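You operate a simulated robot arm through the tools that you are given. There is no shell and no other tool. Be economical: measure what you need, move in short steps, check, and stop when the job is done.

Carry out the task below with a simulated robot arm. There is one attempt and no reset: what you move stays moved.

TASK
Put the green spiky ball from the metal-leg table top on top of the soap tin and the yellow spiky ball on top of the black brake block.
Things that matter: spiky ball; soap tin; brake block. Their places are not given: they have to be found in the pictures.

It is judged by the outcome, as a careful person would: the job done as asked, and still so three seconds after it is handed in. It fails if anything else is knocked over, pushed out of place, dropped, spilled or broken.

THE ROBOT
A 6-joint arm with a two-finger parallel gripper, fixed in place. Base frame: the origin is at the foot of the arm, x ahead of it, y to its left, z up; the work surface is at about z = 0. Lengths are in mm, angles in degrees, forces in N, time in s.
With the tool pointing down near the work surface it reaches from about 160 to 420 mm from the base axis. Its first joint turns from -66.0 to 66.0 degrees. Payload 1.57 kg.
Tool frame: the origin (TCP) lies between the finger pads and is the grasp point; the fingertips stand 30 mm ahead of it; z points along the fingers, y is the line along which they close. The gripper opens to 80 mm. The fingers are 17 mm wide and 12 mm thick; the gripper's body (40 by 82 mm) begins 80 mm behind the TCP.
Orientation is that of the tool frame in the base frame, as a unit quaternion [w, x, y, z]. With the fingers straight down and closing along the base's y, the tool's x points along the base's -x, its y along +y and its z along -z.

THE INTERFACE
- The arm moves only by the tool arm_command. Its argument "steps" is a list of rows, each a list of 5 numbers: the opening, from 0 (shut) to 1 (fully open), then the shift along the tool's x, y, z in mm, then the turn about the tool's z in degrees. In form: [[grip, dx, dy, dz, twist], ...]. A call has 1 to 10 rows; each row is the pose to reach, as a shift and turn from the pose commanded when the call began, along the tool's axes at that moment. A row lasts 0.2 s, in which the tool goes at most 50 mm and 8.6 degrees; a call with a longer step from one row to the next is refused whole, and so is a gripper value outside its range. A pose out of reach is approached as far as the arm can. The call stops where the force on the tool passes 40 N (or 10 N more than at its start, if that is more) or the arm is blocked; 0.2 s more then pass. The fingers move at their own pace (about 153 mm/s each) and stop on an object; they squeeze with about 25 N. The grip force told is the motor's: it shows also when the fingers shut on nothing. Time passes only in rows, and 0.2 s behind the last, so rows that repeat a pose let the fingers close. It gives the time, the measured TCP pose, the force on the tool (base axes), the opening and the grip force at its end, in the units of the frame above (readings bear some noise).
- Cameras (640 x 400 px; columns grow to the right, rows downward): "scene" is fixed at [57.5, -340.2, 413.7]; the picture's right is [0.72, -0.69, 0.00], its down [-0.45, -0.47, -0.76] and it looks along [0.52, 0.55, -0.65] (base axes); focal length 214 px, centre (320, 200). "wrist" rides on the gripper at [-32, 0, -78] in the tool frame; the picture's right is [0.00, -1.00, 0.00], its down [0.97, 0.00, -0.24] and it looks along [0.24, 0.00, 0.97] (tool axes); focal length 218 px, centre (320, 200).
- capture(camera): a new picture of that camera. No time passes.
- locate(camera, pixels): for up to 12 pixels [column, row] of the newest picture of that camera ("zoom" is the newest enlarged one), the place [x, y, z] in the base frame of the surface seen there, good to about 2 mm. No time passes.
- close_up(camera, box): a new picture of the part [left, top, right, bottom] of that camera's present view, enlarged. No time passes.
- job_done(): hands the job in; it is judged then, once.

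Work in short steps. Measure before you move; look again where a grasp or a placing could have gone wrong, and mend it. You have 60 turns and 26 pictures in all, the two below and enlarged ones among them. Open the gripper and draw the arm clear of the work before you hand the job in, unless the task says otherwise; then end with one line.

The tools are called after ">>>" as a command line: name --pt "numbers of a row" for each row, then --argument value for the rest, lists and objects as JSON in quotes. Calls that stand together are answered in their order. arm_command: Moves the arm, as the interface text tells. Its arguments: {"type":"object","properties":{"steps":{"type":"array","items":{"type":"array","items":{"type":"number"}}}},"required":["steps"]} The other tools are called the same way: capture (camera) takes a picture; locate (camera, pixels) gives the place of the surface under pixels of a picture; close_up (camera, box) takes an enlarged picture of a part of a camera's view; job_done () hands the job in.

At the start:

```text
time: 0.0
ee_pos: [273.0, -61.8, 240.3]
tool_rot: [0.001, 0.001, 1.0, 0.0]
wrist_force: [0.9, 1.0, -0.3]
gripper_width: 80.0
grip_force: 0.0
```

scene: 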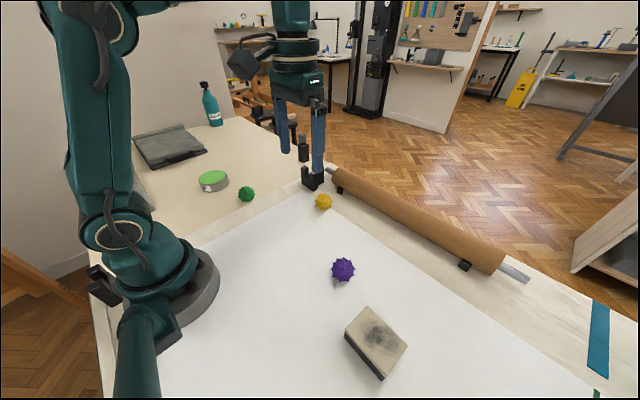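
wrist: 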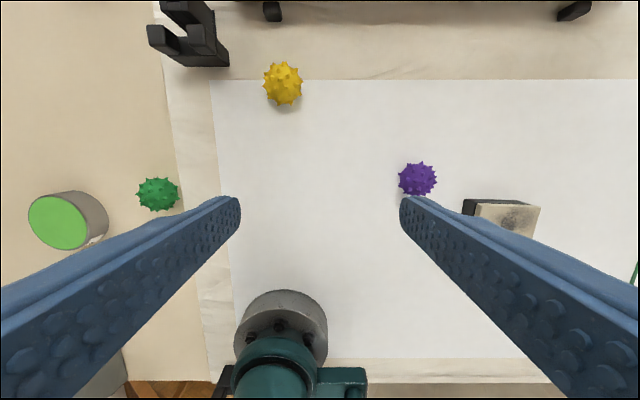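

I'll look closer at the candidates: the green tin near scene (213,181), the block near (376,342), and the black object near (312,178).

>>> close_up --camera "scene" --box '[130, 110, 350, 248]'

>>> close_up --camera "scene" --box '[300, 240, 460, 390]'

>>> locate --camera "scene" --pixels '[[213, 177], [246, 194], [323, 201], [343, 270], [375, 338], [347, 336], [383, 377], [406, 345], [368, 308], [312, 172], [230, 215], [300, 300]]'

>>> locate --camera "wrist" --pixels '[[158, 194], [283, 83], [416, 180], [58, 223], [30, 223], [86, 223], [58, 198], [58, 248], [478, 206], [538, 208], [500, 203], [520, 230]]'

```text
2.90 times, centred on (240, 179) of scene
```

zoom: 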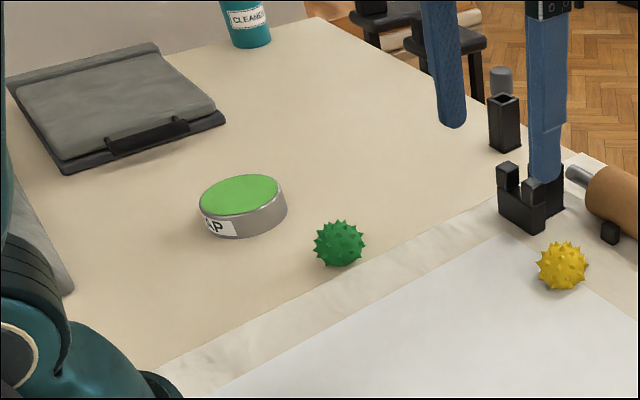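

```text
2.67 times, centred on (380, 315) of scene
```

zoom: 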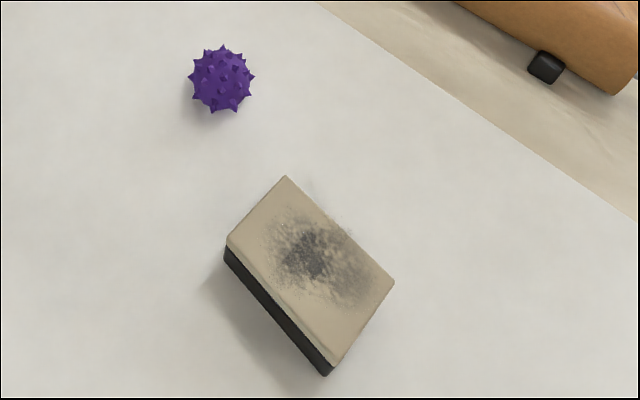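

```text
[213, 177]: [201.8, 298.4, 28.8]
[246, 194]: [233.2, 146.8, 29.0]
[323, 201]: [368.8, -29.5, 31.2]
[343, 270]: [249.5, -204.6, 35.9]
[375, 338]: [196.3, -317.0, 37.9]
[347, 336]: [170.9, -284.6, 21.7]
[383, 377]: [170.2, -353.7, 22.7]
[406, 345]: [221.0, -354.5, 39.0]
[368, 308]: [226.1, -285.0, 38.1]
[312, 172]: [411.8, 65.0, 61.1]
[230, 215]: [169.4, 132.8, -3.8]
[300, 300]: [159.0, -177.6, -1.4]
```

```text
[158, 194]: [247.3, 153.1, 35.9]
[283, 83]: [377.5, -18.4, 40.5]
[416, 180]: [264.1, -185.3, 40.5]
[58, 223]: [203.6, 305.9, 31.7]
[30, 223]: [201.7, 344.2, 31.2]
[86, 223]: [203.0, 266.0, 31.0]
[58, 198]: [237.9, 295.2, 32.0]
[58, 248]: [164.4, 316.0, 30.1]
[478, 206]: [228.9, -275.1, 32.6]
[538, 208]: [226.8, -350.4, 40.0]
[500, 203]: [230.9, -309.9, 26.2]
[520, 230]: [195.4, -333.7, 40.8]
```

The felt-topped block looks like an eraser, so I'm checking the other black things: the notched object near scene (312,178) and the slab near (170,147).

>>> close_up --camera "scene" --box '[280, 120, 360, 220]'

>>> close_up --camera "wrist" --box '[140, 0, 300, 100]'

>>> close_up --camera "scene" --box '[430, 230, 640, 400]'

```text
4.00 times, centred on (320, 170) of scene
```

zoom: 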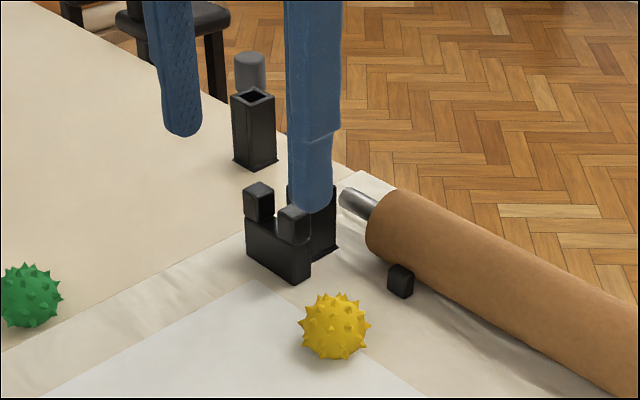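

```text
4.00 times, centred on (220, 50) of wrist
```

zoom: 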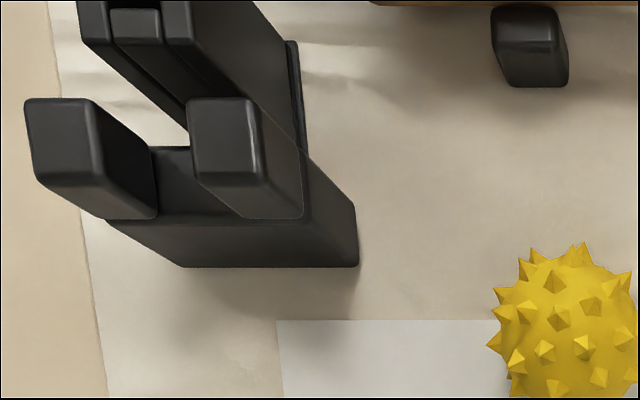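

```text
2.35 times, centred on (535, 315) of scene
```

zoom: 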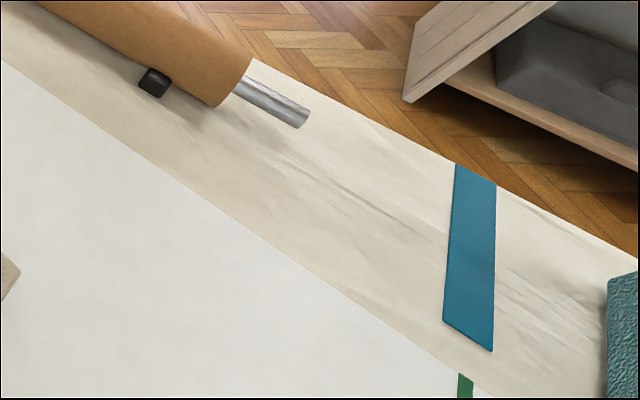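

The notched black bracket near [412,65,61] is unclear, so I'll raise slightly and move above it to view it with the wrist camera.

>>> arm_command --pt "1 -20 30 -10 0" --pt "1 -40 60 -10 0" --pt "1 -60 90 -10 0" --pt "1 -80 120 -10 0" --pt "1 -80 120 -10 0"

>>> capture --camera "wrist"

>>> capture --camera "scene"

```text
time: 1.2
ee_pos: [339.0, 54.8, 238.2]
tool_rot: [0.0, 0.001, 1.0, 0.0]
wrist_force: [0.5, 0.8, 0.4]
gripper_width: 80.2
grip_force: 0.1
out of reach, approached as far as the arm can: row 4, 5
```

```text
18 pictures are left
```

wrist: 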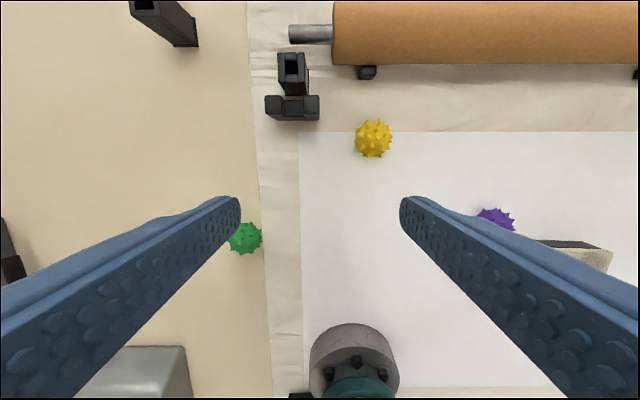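

```text
17 pictures are left
```

scene: 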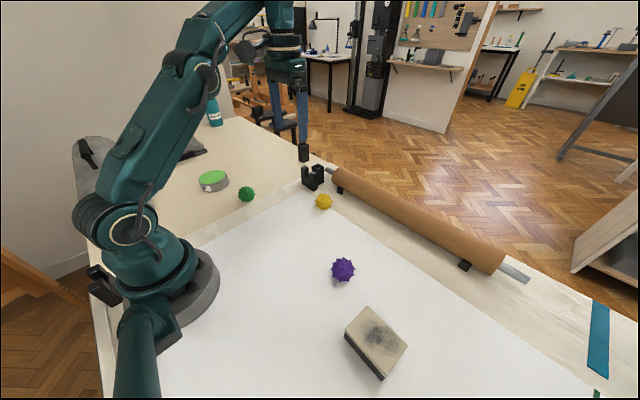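

>>> close_up --camera "wrist" --box '[220, 30, 380, 130]'

>>> close_up --camera "scene" --box '[280, 130, 360, 210]'

>>> locate --camera "wrist" --pixels '[[273, 106], [292, 106], [310, 105], [292, 98], [292, 60], [292, 116], [366, 72], [170, 10], [140, 370], [10, 270], [300, 60]]'

```text
4.00 times, centred on (300, 80) of wrist
```

zoom: 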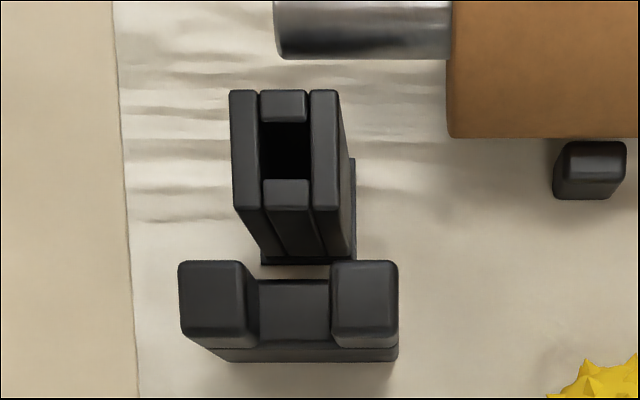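

```text
5.00 times, centred on (320, 170) of scene
```

zoom: 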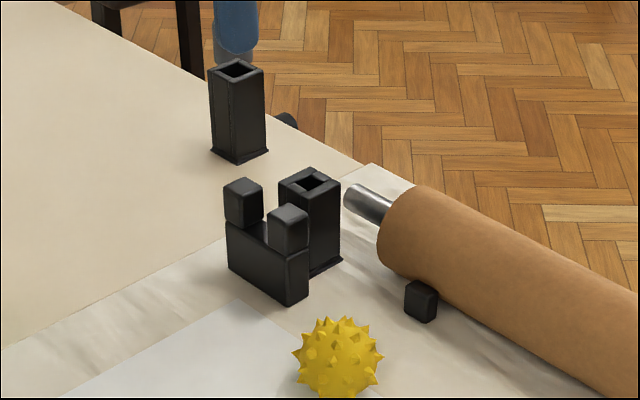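

```text
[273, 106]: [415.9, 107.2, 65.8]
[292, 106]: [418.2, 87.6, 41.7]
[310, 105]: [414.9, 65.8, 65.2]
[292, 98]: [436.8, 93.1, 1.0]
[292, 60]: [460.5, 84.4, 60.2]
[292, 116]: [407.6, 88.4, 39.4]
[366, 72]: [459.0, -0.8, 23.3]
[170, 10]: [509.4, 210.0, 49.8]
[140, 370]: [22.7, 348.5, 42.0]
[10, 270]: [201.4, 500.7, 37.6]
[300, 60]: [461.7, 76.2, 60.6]
```

The felt-topped black block (about 80×60, top z≈39) is flat and reachable, like the tin, so I treat it as the brake block. Next I go above the green ball (about [238,150]) to measure it from overhead.

>>> arm_command --pt "1 25 24 10 0" --pt "1 50 48 20 0" --pt "1 75 72 40 0" --pt "1 101 96 60 0" --pt "1 101 96 60 0"

>>> capture --camera "wrist"

```text
time: 2.4
ee_pos: [238.8, 152.5, 179.7]
tool_rot: [0.001, 0.001, 1.0, 0.0]
wrist_force: [1.0, 0.0, 0.2]
gripper_width: 80.0
grip_force: 0.1
```

```text
14 pictures are left
```

wrist: 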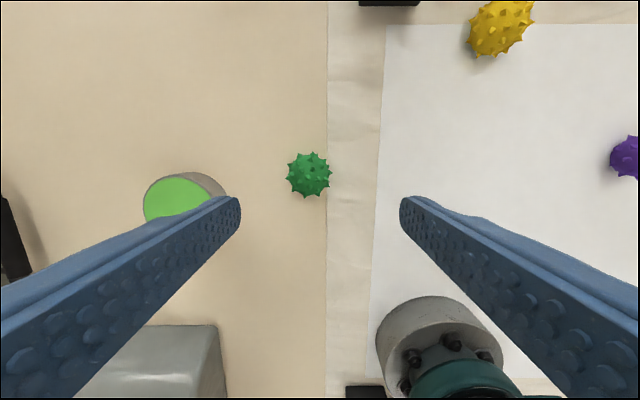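

>>> locate --camera "wrist" --pixels '[[309, 175], [290, 175], [328, 176], [309, 157], [309, 195], [500, 28], [470, 30], [532, 12]]'

```text
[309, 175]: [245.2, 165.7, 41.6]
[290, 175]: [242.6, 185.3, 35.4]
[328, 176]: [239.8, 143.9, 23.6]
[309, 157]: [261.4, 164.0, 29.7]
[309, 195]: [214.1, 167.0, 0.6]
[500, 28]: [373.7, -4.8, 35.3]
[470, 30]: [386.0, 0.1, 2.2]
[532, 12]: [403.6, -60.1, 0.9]
```

The green ball's centre comes out at about [240,164,22], diameter ≈48 with spikes. I descend over it to TCP z≈35 (tips ≈5 mm above the table).

>>> arm_command --pt "1 -1.4 11.5 0 0" --pt "1 -1.4 11.5 40 0" --pt "1 -1.4 11.5 80 0" --pt "1 -1.4 11.5 115 0" --pt "1 -1.4 11.5 135 0" --pt "1 -1.4 11.5 145 0" --pt "1 -1.4 11.5 145 0"

>>> capture --camera "wrist"

```text
time: 4.0
ee_pos: [239.7, 163.4, 34.3]
tool_rot: [-0.001, 0.001, 1.0, 0.0]
wrist_force: [-0.3, -1.1, 0.8]
gripper_width: 79.9
grip_force: 0.1
```

```text
13 pictures are left
```

wrist: 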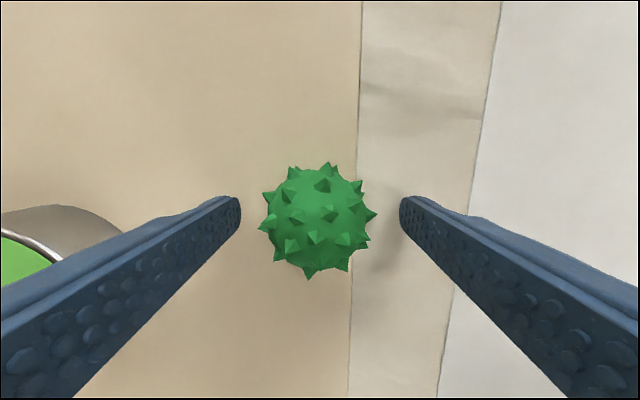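

The ball is centred between the fingers at (317,220). I close.

>>> arm_command --pt "0.8 0 0 0 0" --pt "0.65 0 0 0 0" --pt "0.5 0 0 0 0" --pt "0.3 0 0 0 0" --pt "0.3 0 0 0 0"

```text
time: 5.2
ee_pos: [239.7, 163.1, 35.0]
tool_rot: [0.0, 0.001, 1.0, 0.0]
wrist_force: [0.2, 0.4, 0.9]
gripper_width: 41.9
grip_force: 24.6
```

Gripped at 41.9 mm. I lift and move over near the tin, then look.

>>> arm_command --pt "0.3 0 0 -25 0" --pt "0.3 0 0 -60 0" --pt "0.3 0 0 -95 0" --pt "0.3 0 40 -110 0" --pt "0.3 15 80 -110 0" --pt "0.3 30 115 -110 0" --pt "0.3 37 142 -110 0" --pt "0.3 37 142 -110 0"

>>> capture --camera "wrist"

```text
time: 7.0
ee_pos: [206.2, 305.9, 145.6]
tool_rot: [0.0, 0.002, 1.0, 0.0]
wrist_force: [-0.1, 1.0, -0.6]
gripper_width: 41.7
grip_force: 25.1
```

```text
12 pictures are left
```

wrist: 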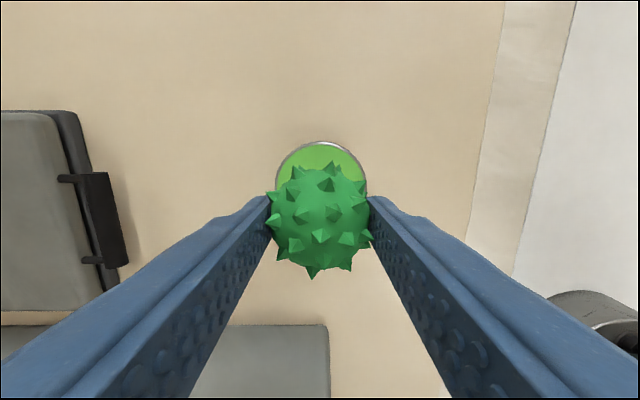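

The tin's centre is at about [201,305], top z≈31. I align and lower until the ball nearly rests (TCP z≈67).

>>> arm_command --pt "0.3 4.5 -0.8 20 0" --pt "0.3 4.5 -0.8 45 0" --pt "0.3 4.5 -0.8 65 0" --pt "0.3 4.5 -0.8 74 0" --pt "0.3 4.5 -0.8 78 0" --pt "0.3 4.5 -0.8 78 0"

>>> close_up --camera "scene" --box '[160, 120, 280, 220]'

```text
time: 8.4
ee_pos: [200.0, 304.3, 65.5]
tool_rot: [0.0, 0.0, 1.0, 0.0]
wrist_force: [-0.5, 0.1, 0.1]
gripper_width: 41.8
grip_force: 25.1
```

```text
4.00 times, centred on (220, 170) of scene
```

zoom: 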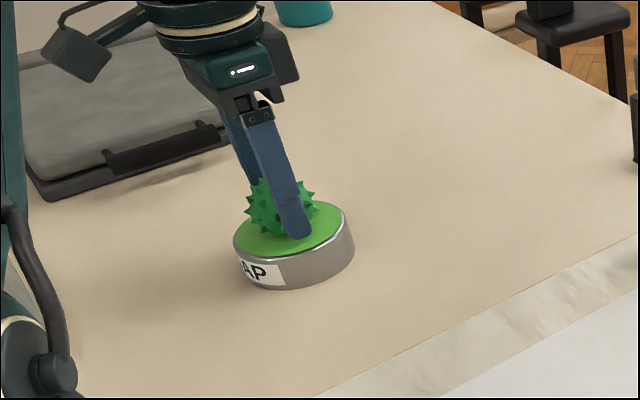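

No contact force yet, so I lower in small steps to find the contact.

>>> arm_command --pt "0.3 -1 0 0.7 0" --pt "0.3 -1 0 1.4 0" --pt "0.3 -1 0 1.4 0"

```text
time: 9.2
ee_pos: [200.2, 304.4, 64.9]
tool_rot: [0.0, 0.001, 1.0, 0.0]
wrist_force: [0.5, -2.9, 9.3]
gripper_width: 41.5
grip_force: 25.0
```

Contact force is now 9 N upward. I back off slightly and open gradually.

>>> arm_command --pt "0.3 0 0 -0.5 0" --pt "0.5 0 0 -0.5 0" --pt "0.56 0 0 -0.5 0" --pt "0.62 0 0 -0.5 0" --pt "0.7 0 0 -0.5 0" --pt "0.8 0 0 -0.5 0" --pt "0.8 0 0 -0.5 0"

>>> capture --camera "wrist"

```text
time: 10.8
ee_pos: [200.5, 305.4, 64.3]
tool_rot: [0.0, 0.0, 1.0, 0.001]
wrist_force: [0.7, 0.5, -0.1]
gripper_width: 63.8
grip_force: 0.1
```

```text
10 pictures are left
```

wrist: 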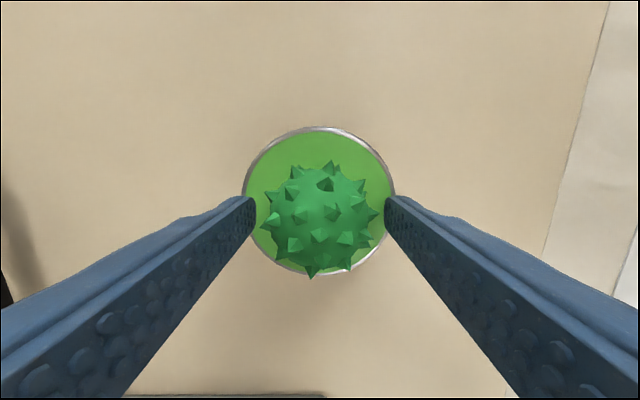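

The green ball rests central on the tin. I rise straight up and travel toward the yellow ball (centre ≈[380,-16]).

>>> arm_command --pt "0.8 0 0 -20 0" --pt "1 0 0 -55 0" --pt "1 0 0 -90 0" --pt "1 -20 -45 -90 0" --pt "1 -40 -90 -90 0" --pt "1 -60 -135 -90 0" --pt "1 -80 -180 -90 0" --pt "1 -100 -225 -90 0" --pt "1 -125 -267 -90 0" --pt "1 -150 -300 -80 0"

>>> arm_command --pt "1 -10 -8 20 0" --pt "1 -28 -20 40 0" --pt "1 -28 -20 40 0"

>>> capture --camera "wrist"

```text
time: 13.0
ee_pos: [349.5, 5.4, 140.9]
tool_rot: [0.0, 0.001, 1.0, 0.0]
wrist_force: [0.1, -0.1, -0.9]
gripper_width: 79.7
grip_force: 0.0
```

```text
time: 13.8
ee_pos: [375.7, -16.2, 102.6]
tool_rot: [-0.001, 0.001, 1.0, 0.0]
wrist_force: [0.8, 0.4, -1.4]
gripper_width: 80.0
grip_force: 0.1
```

```text
9 pictures are left
```

wrist: 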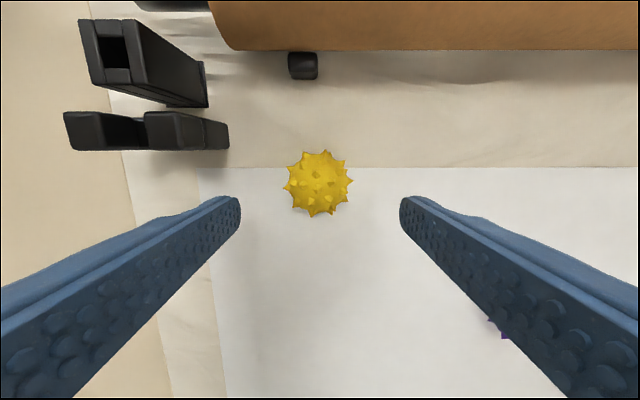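

The yellow ball is at pixel (318,183), which gives [381,-15]. I shift 5 mm forward and descend.

>>> arm_command --pt "1 -5.3 1 15 0" --pt "1 -5.3 1 35 0" --pt "1 -5.3 1 55 0" --pt "1 -5.3 1 67 0" --pt "1 -5.3 1 67 0"

>>> capture --camera "wrist"

```text
time: 15.0
ee_pos: [380.3, -14.6, 36.0]
tool_rot: [0.0, 0.001, 1.0, 0.0]
wrist_force: [0.0, -0.5, 0.2]
gripper_width: 79.9
grip_force: 0.1
```

```text
8 pictures are left
```

wrist: 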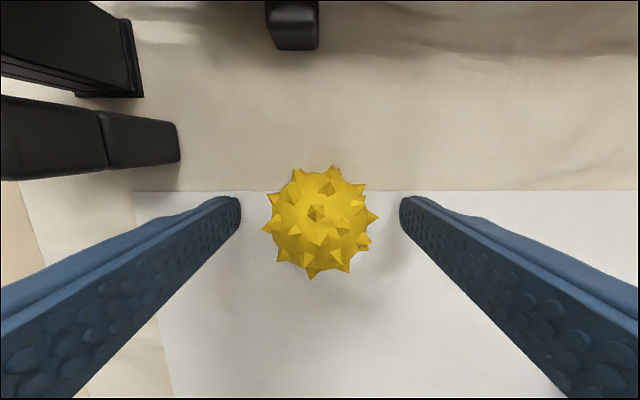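

Well centred; I close and lift.

>>> arm_command --pt "0.8 0 0 0 0" --pt "0.65 0 0 0 0" --pt "0.5 0 0 0 0" --pt "0.3 0 0 0 0" --pt "0.3 0 0 0 0" --pt "0.3 0 0 -20 0" --pt "0.3 10 -10 -50 0" --pt "0.3 25 -30 -80 0" --pt "0.3 45 -70 -95 0" --pt "0.3 65 -110 -95 0"

```text
time: 17.2
ee_pos: [317.5, -124.5, 131.7]
tool_rot: [0.0, 0.001, 1.0, 0.001]
wrist_force: [-0.4, 0.4, -0.4]
gripper_width: 42.0
grip_force: 25.4
```

Held at 42 mm. I travel over the block (centre ≈[198,-319]).

>>> arm_command --pt "0.3 20 -35 -10 0" --pt "0.3 42 -70 -10 0" --pt "0.3 65 -106 -10 0" --pt "0.3 88 -142 -10 0" --pt "0.3 108 -175 -10 0" --pt "0.3 119 -194 -10 0" --pt "0.3 119 -194 -10 0"

>>> capture --camera "wrist"

```text
time: 18.8
ee_pos: [197.3, -319.9, 142.1]
tool_rot: [0.0, 0.001, 1.0, 0.001]
wrist_force: [0.3, -0.7, -0.9]
gripper_width: 41.5
grip_force: 25.2
```

```text
7 pictures are left
```

wrist: 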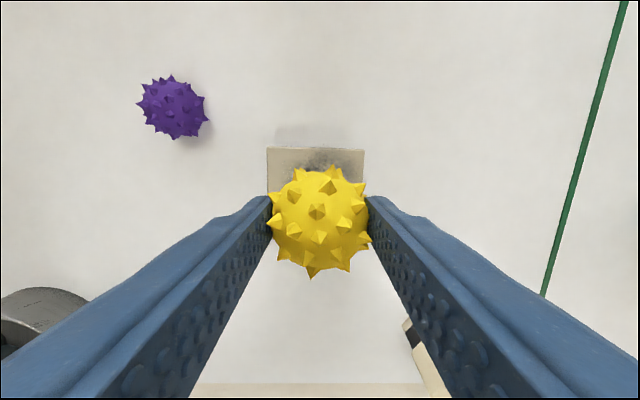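

Another object shows at wrist (425,360), black and beige. I check it and the block's extents before placing.

>>> close_up --camera "wrist" --box '[380, 300, 500, 400]'

>>> locate --camera "wrist" --pixels '[[270, 152], [361, 152], [315, 150], [315, 158], [408, 330], [425, 370], [440, 390]]'

```text
4.00 times, centred on (440, 350) of wrist
```

zoom: 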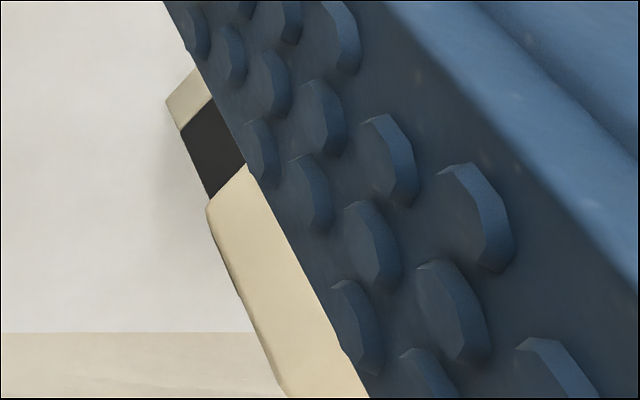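

```text
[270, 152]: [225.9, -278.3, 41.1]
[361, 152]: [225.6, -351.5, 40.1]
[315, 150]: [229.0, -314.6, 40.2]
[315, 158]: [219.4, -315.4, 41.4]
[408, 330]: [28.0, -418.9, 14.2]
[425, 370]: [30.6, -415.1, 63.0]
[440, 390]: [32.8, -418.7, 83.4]
```

That object is at [30,-418], beyond the joint range and not a flat block, so I stay with this one. Its centre is [199,-316], top z≈40; I align and lower to TCP z≈78.

>>> arm_command --pt "0.3 -1.7 3.5 15 0" --pt "0.3 -1.7 3.5 35 0" --pt "0.3 -1.7 3.5 52 0" --pt "0.3 -1.7 3.5 60 0" --pt "0.3 -1.7 3.5 64 0" --pt "0.3 -1.7 3.5 64 0"

```text
time: 20.2
ee_pos: [198.5, -315.5, 77.4]
tool_rot: [0.0, 0.001, 1.0, 0.0]
wrist_force: [0.5, 0.0, -0.8]
gripper_width: 41.9
grip_force: 25.1
```

>>> arm_command --pt "0.3 0 0 0.6 0" --pt "0.3 0 0 1.2 0" --pt "0.3 0 0 1.2 0"

```text
time: 21.0
ee_pos: [198.4, -315.7, 76.7]
tool_rot: [0.0, 0.001, 1.0, 0.0]
wrist_force: [0.0, -0.2, 0.0]
gripper_width: 41.8
grip_force: 24.8
```

No contact yet; I go another 1 mm.

>>> arm_command --pt "0.3 0 0 0.5 0" --pt "0.3 0 0 1.0 0" --pt "0.3 0 0 1.0 0"

```text
time: 21.8
ee_pos: [199.3, -314.6, 75.7]
tool_rot: [0.0, 0.001, 1.0, 0.0]
wrist_force: [0.1, 1.3, 2.1]
gripper_width: 41.8
grip_force: 25.2
```

Light contact (2 N). I open gradually and check.

>>> arm_command --pt "0.5 0 0 0 0" --pt "0.56 0 0 0 0" --pt "0.62 0 0 0 0" --pt "0.7 0 0 0 0" --pt "0.8 0 0 0 0" --pt "0.8 0 0 0 0"

>>> capture --camera "wrist"

```text
time: 23.2
ee_pos: [199.6, -315.3, 76.7]
tool_rot: [0.0, 0.001, 1.0, 0.0]
wrist_force: [-0.5, 0.8, -0.4]
gripper_width: 64.0
grip_force: 0.1
```

```text
5 pictures are left
```

wrist: 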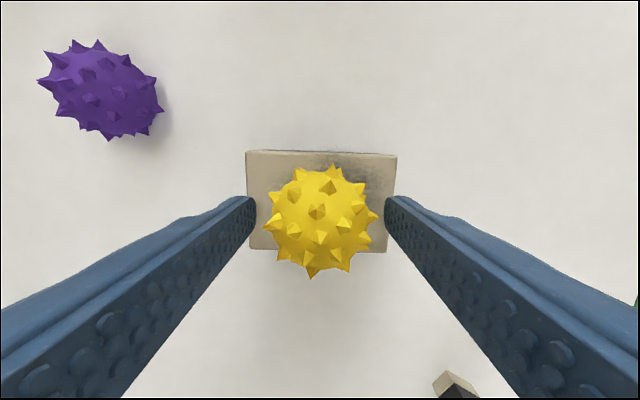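

The yellow ball rests on the block. I rise straight up, then draw clear and check.

>>> arm_command --pt "0.8 0 0 -20 0" --pt "0.9 0 0 -55 0" --pt "1 0 0 -95 0" --pt "1 0 0 -135 0" --pt "1 0 0 -150 0" --pt "1 0 0 -150 0"

>>> capture --camera "wrist"

```text
time: 24.6
ee_pos: [191.6, -302.6, 218.4]
tool_rot: [0.0, 0.001, 1.0, -0.001]
wrist_force: [-0.5, 0.3, -0.5]
gripper_width: 79.8
grip_force: 0.0
out of reach, approached as far as the arm can: row 4, 5, 6
```

```text
4 pictures are left
```

wrist: 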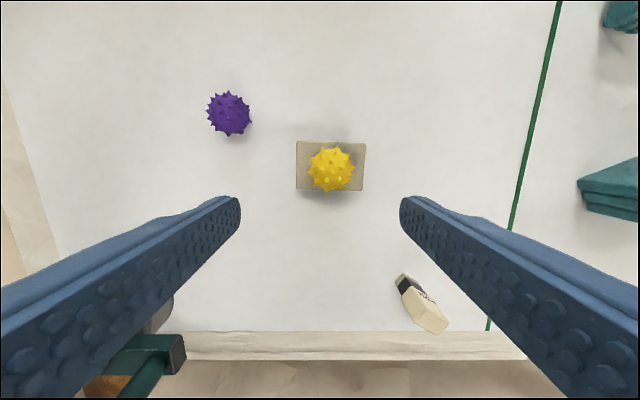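

The other item is a brush-like tool, not a block. I draw the arm to the middle and check the whole scene.

>>> arm_command --pt "1 -15 40 0 0" --pt "1 -30 80 0 0" --pt "1 -45 120 0 0" --pt "1 -60 160 0 0" --pt "1 -75 200 0 0" --pt "1 -80 240 0 0" --pt "1 -80 240 0 0"

>>> capture --camera "scene"

```text
time: 26.2
ee_pos: [273.4, -63.7, 217.9]
tool_rot: [0.0, 0.001, 1.0, 0.0]
wrist_force: [0.0, 0.9, -1.0]
gripper_width: 80.1
grip_force: 0.1
```

```text
3 pictures are left
```

scene: 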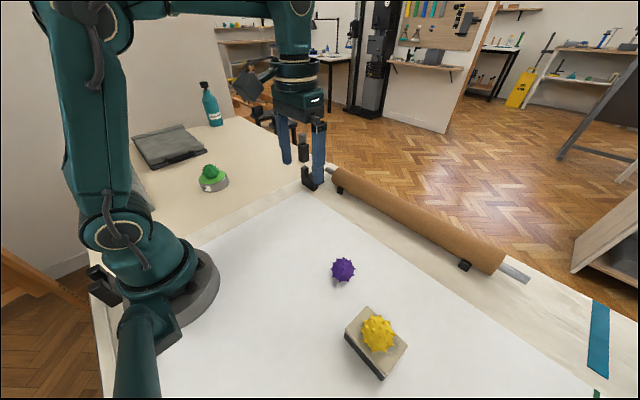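

Both balls are resting in place, the purple ball and the other things haven't moved, and the arm is clear with the gripper open. I hand in.

>>> job_done

```text
The job is handed in.
```

The green spiky ball is on the soap tin and the yellow one is on the black block with the felt top. I took that block to be the brake block from its shape, since nothing on it is labelled.
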